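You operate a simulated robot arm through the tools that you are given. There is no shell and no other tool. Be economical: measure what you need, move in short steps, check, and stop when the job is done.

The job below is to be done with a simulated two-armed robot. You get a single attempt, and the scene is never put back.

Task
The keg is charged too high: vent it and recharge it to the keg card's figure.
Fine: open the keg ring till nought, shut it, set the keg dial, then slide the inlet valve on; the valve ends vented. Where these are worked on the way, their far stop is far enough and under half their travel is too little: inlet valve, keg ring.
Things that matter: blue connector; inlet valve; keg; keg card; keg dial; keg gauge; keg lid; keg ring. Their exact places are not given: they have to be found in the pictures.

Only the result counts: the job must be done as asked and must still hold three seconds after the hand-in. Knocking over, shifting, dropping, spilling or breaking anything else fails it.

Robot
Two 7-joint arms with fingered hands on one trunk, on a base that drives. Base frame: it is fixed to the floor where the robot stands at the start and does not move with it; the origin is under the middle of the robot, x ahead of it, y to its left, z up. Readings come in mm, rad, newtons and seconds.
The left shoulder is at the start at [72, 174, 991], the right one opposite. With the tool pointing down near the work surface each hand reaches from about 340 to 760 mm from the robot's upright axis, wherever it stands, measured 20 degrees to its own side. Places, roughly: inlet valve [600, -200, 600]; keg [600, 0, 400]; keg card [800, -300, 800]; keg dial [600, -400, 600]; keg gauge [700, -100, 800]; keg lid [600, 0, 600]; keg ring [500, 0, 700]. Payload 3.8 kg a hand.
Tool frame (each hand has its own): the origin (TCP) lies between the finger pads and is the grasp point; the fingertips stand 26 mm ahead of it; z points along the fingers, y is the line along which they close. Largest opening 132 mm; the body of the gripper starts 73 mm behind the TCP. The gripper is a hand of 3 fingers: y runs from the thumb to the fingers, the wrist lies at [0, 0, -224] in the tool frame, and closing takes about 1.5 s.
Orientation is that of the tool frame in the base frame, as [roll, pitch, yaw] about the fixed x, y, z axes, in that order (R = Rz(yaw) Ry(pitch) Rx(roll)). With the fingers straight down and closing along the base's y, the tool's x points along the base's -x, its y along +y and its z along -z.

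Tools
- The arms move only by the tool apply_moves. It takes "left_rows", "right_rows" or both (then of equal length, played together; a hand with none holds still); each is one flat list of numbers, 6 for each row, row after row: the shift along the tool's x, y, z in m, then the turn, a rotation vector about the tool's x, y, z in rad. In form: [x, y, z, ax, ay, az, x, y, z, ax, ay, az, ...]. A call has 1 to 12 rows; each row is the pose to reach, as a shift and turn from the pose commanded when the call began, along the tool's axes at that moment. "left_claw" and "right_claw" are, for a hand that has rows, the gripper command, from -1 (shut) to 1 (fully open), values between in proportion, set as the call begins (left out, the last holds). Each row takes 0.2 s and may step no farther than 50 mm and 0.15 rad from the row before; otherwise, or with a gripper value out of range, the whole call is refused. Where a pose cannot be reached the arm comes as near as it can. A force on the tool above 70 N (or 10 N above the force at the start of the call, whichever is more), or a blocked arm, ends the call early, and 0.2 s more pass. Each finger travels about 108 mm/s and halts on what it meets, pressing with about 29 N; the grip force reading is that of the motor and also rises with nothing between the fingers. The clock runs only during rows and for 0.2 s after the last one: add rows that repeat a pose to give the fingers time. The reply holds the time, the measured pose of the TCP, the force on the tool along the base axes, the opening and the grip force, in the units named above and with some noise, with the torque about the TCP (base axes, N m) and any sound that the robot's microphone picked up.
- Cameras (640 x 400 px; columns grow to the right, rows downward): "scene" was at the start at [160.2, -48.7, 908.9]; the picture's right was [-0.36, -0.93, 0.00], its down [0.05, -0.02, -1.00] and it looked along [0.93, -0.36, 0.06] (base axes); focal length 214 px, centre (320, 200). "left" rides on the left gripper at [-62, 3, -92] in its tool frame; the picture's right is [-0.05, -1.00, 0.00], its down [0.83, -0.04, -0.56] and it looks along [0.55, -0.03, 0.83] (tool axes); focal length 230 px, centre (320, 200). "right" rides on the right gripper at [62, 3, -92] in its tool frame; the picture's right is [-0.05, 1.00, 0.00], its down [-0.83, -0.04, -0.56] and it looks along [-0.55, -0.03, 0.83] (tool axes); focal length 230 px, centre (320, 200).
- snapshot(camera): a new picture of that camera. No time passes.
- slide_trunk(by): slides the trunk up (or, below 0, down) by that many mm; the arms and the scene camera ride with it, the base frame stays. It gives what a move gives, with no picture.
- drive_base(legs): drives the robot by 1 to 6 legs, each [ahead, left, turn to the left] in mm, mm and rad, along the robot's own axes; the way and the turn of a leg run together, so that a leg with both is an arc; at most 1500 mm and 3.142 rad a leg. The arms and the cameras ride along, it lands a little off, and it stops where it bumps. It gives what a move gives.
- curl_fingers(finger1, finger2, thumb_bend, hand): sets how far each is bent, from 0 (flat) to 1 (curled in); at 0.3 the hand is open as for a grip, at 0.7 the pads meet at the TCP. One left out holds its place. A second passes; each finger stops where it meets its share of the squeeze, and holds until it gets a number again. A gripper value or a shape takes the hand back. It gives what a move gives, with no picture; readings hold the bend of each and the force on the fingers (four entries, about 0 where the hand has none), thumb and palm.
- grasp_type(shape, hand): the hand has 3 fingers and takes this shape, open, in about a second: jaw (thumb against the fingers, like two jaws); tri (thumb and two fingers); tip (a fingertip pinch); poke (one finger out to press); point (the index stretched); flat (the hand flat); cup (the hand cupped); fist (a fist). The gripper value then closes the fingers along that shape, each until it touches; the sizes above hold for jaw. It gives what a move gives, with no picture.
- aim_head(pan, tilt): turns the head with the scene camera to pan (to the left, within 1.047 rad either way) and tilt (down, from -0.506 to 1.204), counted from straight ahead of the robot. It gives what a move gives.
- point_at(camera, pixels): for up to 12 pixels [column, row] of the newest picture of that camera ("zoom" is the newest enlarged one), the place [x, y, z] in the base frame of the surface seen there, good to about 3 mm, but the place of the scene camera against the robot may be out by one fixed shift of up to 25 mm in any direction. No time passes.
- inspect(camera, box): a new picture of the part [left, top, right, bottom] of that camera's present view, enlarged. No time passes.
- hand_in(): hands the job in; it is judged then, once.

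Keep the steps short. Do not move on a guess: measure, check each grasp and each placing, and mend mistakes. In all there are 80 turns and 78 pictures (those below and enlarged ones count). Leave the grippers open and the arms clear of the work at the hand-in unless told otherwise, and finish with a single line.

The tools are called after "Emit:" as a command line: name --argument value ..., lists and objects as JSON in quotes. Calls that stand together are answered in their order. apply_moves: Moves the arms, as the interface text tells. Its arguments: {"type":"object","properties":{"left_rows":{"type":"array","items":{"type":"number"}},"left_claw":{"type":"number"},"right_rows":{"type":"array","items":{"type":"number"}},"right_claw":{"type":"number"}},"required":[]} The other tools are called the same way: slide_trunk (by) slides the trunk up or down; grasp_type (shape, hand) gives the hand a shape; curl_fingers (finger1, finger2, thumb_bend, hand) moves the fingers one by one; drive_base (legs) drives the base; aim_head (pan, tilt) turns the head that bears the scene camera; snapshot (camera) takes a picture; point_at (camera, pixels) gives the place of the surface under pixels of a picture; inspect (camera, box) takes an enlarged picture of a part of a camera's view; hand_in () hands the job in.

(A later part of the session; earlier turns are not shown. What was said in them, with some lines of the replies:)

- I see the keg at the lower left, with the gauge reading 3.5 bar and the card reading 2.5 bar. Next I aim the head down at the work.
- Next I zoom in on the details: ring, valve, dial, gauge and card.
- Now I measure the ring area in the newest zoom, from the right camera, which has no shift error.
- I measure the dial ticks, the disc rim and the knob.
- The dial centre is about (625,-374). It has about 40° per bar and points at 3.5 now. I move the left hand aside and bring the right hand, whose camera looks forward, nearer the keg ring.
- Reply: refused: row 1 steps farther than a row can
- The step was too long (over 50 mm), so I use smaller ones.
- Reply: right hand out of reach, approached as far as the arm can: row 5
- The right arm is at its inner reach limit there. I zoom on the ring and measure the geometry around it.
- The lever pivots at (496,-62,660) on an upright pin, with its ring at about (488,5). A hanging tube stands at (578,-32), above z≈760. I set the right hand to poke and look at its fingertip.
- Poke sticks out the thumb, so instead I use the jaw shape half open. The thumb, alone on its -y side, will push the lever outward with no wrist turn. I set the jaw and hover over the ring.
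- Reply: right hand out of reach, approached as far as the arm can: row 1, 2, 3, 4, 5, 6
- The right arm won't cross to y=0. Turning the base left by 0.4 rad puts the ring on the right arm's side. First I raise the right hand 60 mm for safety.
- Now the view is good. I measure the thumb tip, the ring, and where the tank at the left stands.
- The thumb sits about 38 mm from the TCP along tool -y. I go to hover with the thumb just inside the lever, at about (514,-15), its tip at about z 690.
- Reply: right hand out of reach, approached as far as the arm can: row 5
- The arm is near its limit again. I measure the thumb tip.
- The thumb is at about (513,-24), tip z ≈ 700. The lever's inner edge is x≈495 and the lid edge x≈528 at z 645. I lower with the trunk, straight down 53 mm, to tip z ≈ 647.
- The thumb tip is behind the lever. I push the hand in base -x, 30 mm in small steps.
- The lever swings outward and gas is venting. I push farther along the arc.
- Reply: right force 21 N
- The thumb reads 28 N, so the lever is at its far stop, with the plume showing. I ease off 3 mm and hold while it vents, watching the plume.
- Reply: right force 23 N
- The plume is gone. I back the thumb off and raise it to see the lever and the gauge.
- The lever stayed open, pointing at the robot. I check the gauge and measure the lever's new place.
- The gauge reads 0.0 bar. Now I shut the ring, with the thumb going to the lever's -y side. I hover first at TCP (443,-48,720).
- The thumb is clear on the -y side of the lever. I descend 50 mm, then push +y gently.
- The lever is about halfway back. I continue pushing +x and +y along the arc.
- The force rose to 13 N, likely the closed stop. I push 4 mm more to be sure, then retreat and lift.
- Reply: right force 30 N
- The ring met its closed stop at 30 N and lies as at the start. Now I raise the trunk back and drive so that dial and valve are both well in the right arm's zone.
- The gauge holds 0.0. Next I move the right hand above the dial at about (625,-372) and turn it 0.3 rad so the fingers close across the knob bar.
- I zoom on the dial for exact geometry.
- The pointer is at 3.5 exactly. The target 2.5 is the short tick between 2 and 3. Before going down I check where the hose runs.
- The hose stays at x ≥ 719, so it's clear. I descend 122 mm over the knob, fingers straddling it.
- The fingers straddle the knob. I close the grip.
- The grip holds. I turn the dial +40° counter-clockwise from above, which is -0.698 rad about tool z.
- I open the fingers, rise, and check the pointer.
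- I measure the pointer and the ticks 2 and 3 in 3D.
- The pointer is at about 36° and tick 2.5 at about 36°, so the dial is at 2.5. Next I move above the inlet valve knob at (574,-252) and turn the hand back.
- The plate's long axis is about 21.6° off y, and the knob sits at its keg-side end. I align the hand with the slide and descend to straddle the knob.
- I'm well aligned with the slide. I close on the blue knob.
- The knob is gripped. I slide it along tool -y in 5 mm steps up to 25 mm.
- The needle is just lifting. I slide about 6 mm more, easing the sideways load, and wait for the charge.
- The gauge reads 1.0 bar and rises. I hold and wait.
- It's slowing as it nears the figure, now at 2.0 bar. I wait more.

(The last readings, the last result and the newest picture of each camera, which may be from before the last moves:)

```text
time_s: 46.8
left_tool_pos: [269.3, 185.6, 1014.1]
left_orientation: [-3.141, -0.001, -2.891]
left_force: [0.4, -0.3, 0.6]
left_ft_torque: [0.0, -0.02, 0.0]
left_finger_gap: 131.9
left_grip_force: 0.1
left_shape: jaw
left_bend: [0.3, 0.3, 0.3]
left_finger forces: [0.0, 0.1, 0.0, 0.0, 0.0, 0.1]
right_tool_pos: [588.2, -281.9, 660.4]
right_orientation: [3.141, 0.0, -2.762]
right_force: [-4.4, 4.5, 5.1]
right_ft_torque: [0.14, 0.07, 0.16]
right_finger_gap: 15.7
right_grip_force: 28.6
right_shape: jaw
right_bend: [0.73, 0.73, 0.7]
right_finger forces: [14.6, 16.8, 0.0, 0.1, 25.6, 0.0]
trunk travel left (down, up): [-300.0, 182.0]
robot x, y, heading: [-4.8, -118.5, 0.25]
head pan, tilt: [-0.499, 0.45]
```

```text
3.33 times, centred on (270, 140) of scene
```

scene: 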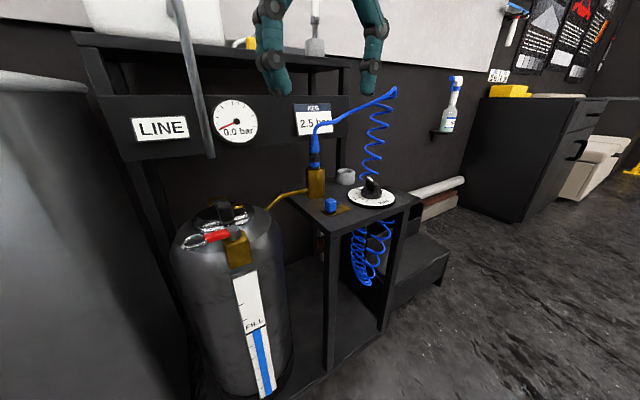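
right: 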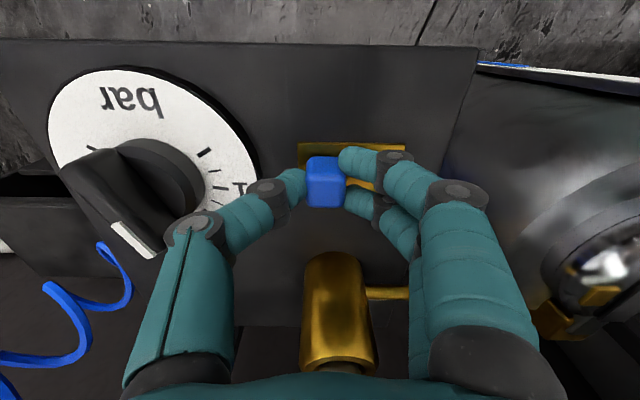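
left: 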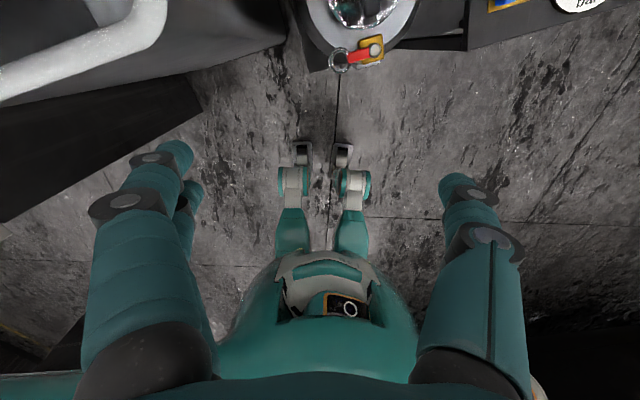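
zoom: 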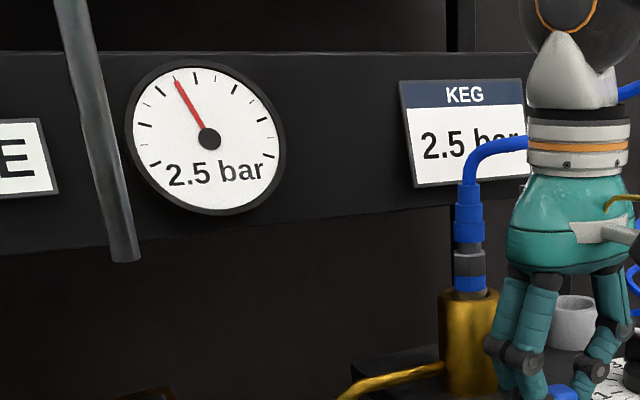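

The gauge reads 2.5 bar. I wait a bit more to settle, then slide the valve back to its vented end (+tool y).

Emit:
apply_moves --right_rows '[0, 0, 0, 0, 0, 0, 0, 0, 0, 0, 0, 0, 0, 0, 0, 0, 0, 0, 0, 0, 0, 0, 0, 0, 0, 0, 0, 0, 0, 0, 0, 0, 0, 0, 0, 0, 0, 0, 0, 0, 0, 0, 0, 0, 0, 0, 0, 0, 0, 0, 0, 0, 0, 0, 0, 0, 0, 0, 0, 0, 0, 0, 0, 0, 0, 0, 0, 0, 0, 0, 0, 0]'

Emit:
apply_moves --right_rows '[0, 0.006, 0, 0, 0, 0, 0, 0.012, 0, 0, 0, 0, 0, 0.018, 0, 0, 0, 0, 0, 0.024, 0, 0, 0, 0, -0.001, 0.03, 0, 0, 0, 0, -0.002, 0.034, 0, 0, 0, 0]'

Emit:
inspect --camera "scene" --box '[180, 80, 400, 240]'

```text
time_s: 49.4
left_tool_pos: [270.2, 184.4, 1013.8]
left_orientation: [3.141, 0.0, -2.894]
left_force: [-0.5, 0.1, 0.0]
left_ft_torque: [0.04, -0.02, 0.02]
left_finger_gap: 131.9
left_grip_force: 0.1
left_shape: jaw
left_bend: [0.3, 0.3, 0.3]
left_finger forces: [0.1, 0.0, 0.0, 0.1, 0.0, 0.0]
right_tool_pos: [588.8, -282.2, 660.3]
right_orientation: [-3.142, 0.003, -2.761]
right_force: [-4.7, 3.4, 5.0]
right_ft_torque: [0.15, 0.1, 0.16]
right_finger_gap: 16.2
right_grip_force: 29.1
right_shape: jaw
right_bend: [0.73, 0.73, 0.7]
right_finger forces: [14.6, 16.8, 0.0, 0.0, 25.7, 0.0]
trunk travel left (down, up): [-300.0, 182.0]
robot x, y, heading: [-4.3, -115.7, 0.248]
head pan, tilt: [-0.499, 0.45]
```

```text
time_s: 50.8
left_tool_pos: [270.7, 184.3, 1013.1]
left_orientation: [-3.141, 0.0, -2.891]
left_force: [-0.2, 0.0, 0.6]
left_ft_torque: [-0.02, -0.02, -0.01]
left_finger_gap: 131.7
left_grip_force: 0.0
left_shape: jaw
left_bend: [0.3, 0.3, 0.3]
left_finger forces: [0.1, 0.1, 0.0, 0.1, 0.0, 0.1]
right_tool_pos: [577.9, -252.0, 660.8]
right_orientation: [-3.139, -0.001, -2.763]
right_force: [4.4, -4.9, 3.5]
right_ft_torque: [-0.07, -0.1, 0.13]
right_finger_gap: 15.8
right_grip_force: 29.0
right_shape: jaw
right_bend: [0.73, 0.73, 0.7]
right_finger forces: [11.8, 13.7, 0.0, 0.0, 31.3, 0.0]
trunk travel left (down, up): [-300.0, 182.0]
robot x, y, heading: [-1.0, -121.9, 0.251]
head pan, tilt: [-0.499, 0.45]
```

```text
2.50 times, centred on (290, 160) of scene
```

zoom: 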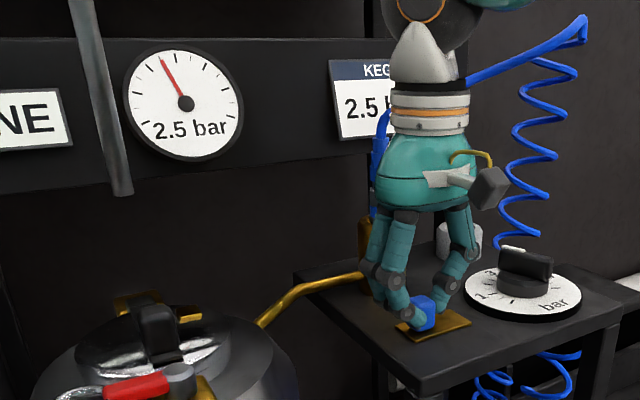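

The valve is back at its vented end and the gauge holds 2.5. I release and lift away.

Emit:
apply_moves --right_rows '[0, 0, 0, 0, 0, 0, 0, 0, 0, 0, 0, 0, 0, 0, 0, 0, 0, 0, 0, 0, 0, 0, 0, 0, 0, 0, -0.04, 0, 0, 0, 0, 0, -0.08, 0, 0, 0, 0, 0, -0.125, 0, 0, 0, 0.04, 0, -0.15, 0, 0, 0, 0.085, 0, -0.17, 0, 0, 0, 0.13, 0, -0.18, 0, 0, 0]' --right_claw 0.0

Emit:
apply_moves --right_rows '[0.03, 0, 0, 0, 0, 0, 0.03, 0, 0, 0, 0, 0, 0.03, 0, 0, 0, 0, 0, 0.03, 0, 0, 0, 0, 0]' --right_claw 1

Emit:
snapshot --camera "right"

Emit:
snapshot --camera "scene"

```text
time_s: 53.0
left_tool_pos: [270.3, 184.2, 1013.9]
left_orientation: [-3.14, 0.001, -2.893]
left_force: [-0.6, 0.5, -0.1]
left_ft_torque: [0.0, -0.02, 0.01]
left_finger_gap: 132.1
left_grip_force: 0.2
left_shape: jaw
left_bend: [0.3, 0.3, 0.3]
left_finger forces: [0.1, 0.1, 0.0, 0.0, 0.0, 0.0]
right_tool_pos: [457.2, -299.8, 839.4]
right_orientation: [3.14, -0.001, -2.763]
right_force: [0.3, -0.2, -0.6]
right_ft_torque: [0.01, -0.04, -0.03]
right_finger_gap: 65.3
right_grip_force: 0.0
right_shape: jaw
right_bend: [0.73, 0.73, 0.7]
right_finger forces: [0.0, 0.1, 0.1, 0.0, 0.1, 0.0]
trunk travel left (down, up): [-300.0, 182.0]
robot x, y, heading: [-1.7, -119.5, 0.247]
head pan, tilt: [-0.499, 0.45]
```

```text
time_s: 54.0
left_tool_pos: [271.5, 184.7, 1014.3]
left_orientation: [-3.142, 0.0, -2.892]
left_force: [-0.1, -0.4, -0.6]
left_ft_torque: [-0.02, 0.0, 0.02]
left_finger_gap: 132.1
left_grip_force: 0.1
left_shape: jaw
left_bend: [0.3, 0.3, 0.3]
left_finger forces: [0.0, 0.1, 0.0, 0.0, 0.1, 0.0]
right_tool_pos: [429.4, -309.5, 839.8]
right_orientation: [3.141, 0.0, -2.762]
right_force: [0.7, 0.5, 0.7]
right_ft_torque: [-0.01, 0.01, 0.0]
right_finger_gap: 131.6
right_grip_force: 0.2
right_shape: jaw
right_bend: [0.3, 0.3, 0.3]
right_finger forces: [0.0, 0.0, 0.0, 0.1, 0.1, 0.1]
trunk travel left (down, up): [-300.0, 182.0]
robot x, y, heading: [-0.7, -121.4, 0.247]
head pan, tilt: [-0.499, 0.45]
```

```text
16 pictures are left
```

right: 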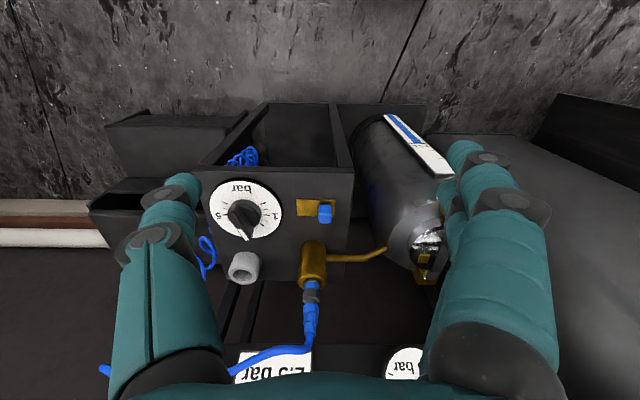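

```text
15 pictures are left
```

scene: 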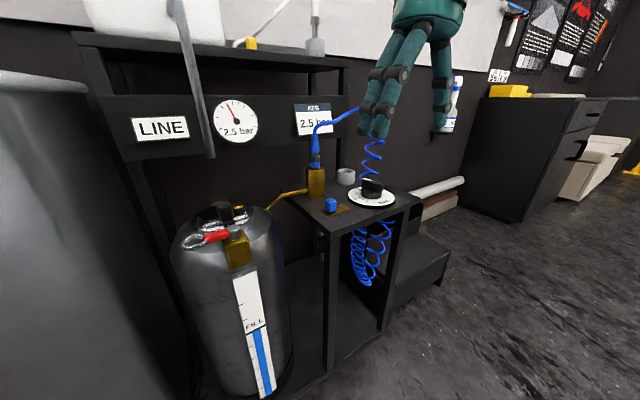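

Emit:
inspect --camera "right" --box '[200, 170, 345, 260]'

Emit:
inspect --camera "scene" --box '[170, 90, 370, 260]'

```text
4.41 times, centred on (272, 215) of right
```

zoom: 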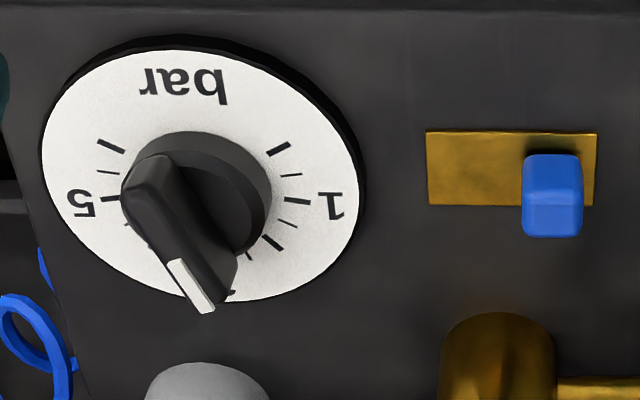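

```text
2.35 times, centred on (270, 175) of scene
```

zoom: 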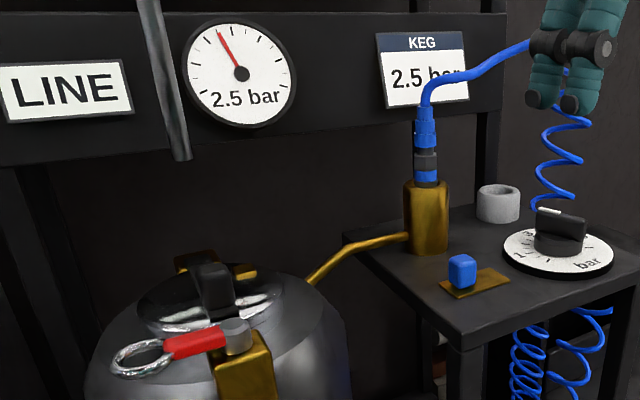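

The oblique view makes the pointer uncertain, so I measure it in 3D.

Emit:
inspect --camera "right" --box '[205, 175, 290, 245]'

Emit:
point_at --camera "right" --pixels '[[234, 210], [240, 222], [243, 233], [246, 237]]'

```text
5.71 times, centred on (248, 210) of right
```

zoom: 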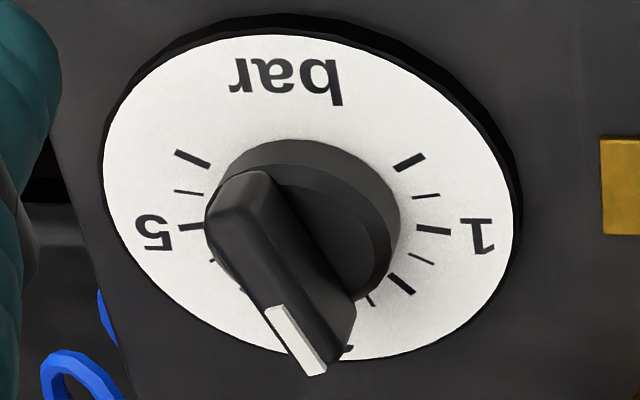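

```text
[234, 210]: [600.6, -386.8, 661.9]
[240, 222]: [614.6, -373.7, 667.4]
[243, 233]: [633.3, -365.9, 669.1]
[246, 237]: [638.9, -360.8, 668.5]
```

The pointer is unchanged at about 34–36°, which is 2.5 bar. The gauge holds 2.5, the ring is shut, the valve is at its vented end, and both hands are open and clear. I hand in.

Emit:
hand_in

```text
The job is handed in.
```

The keg was vented to 0.0 bar and recharged to the card's 2.5 bar; the ring is shut, the dial is at 2.5, the inlet valve is back at its vented end, and the job is handed in.
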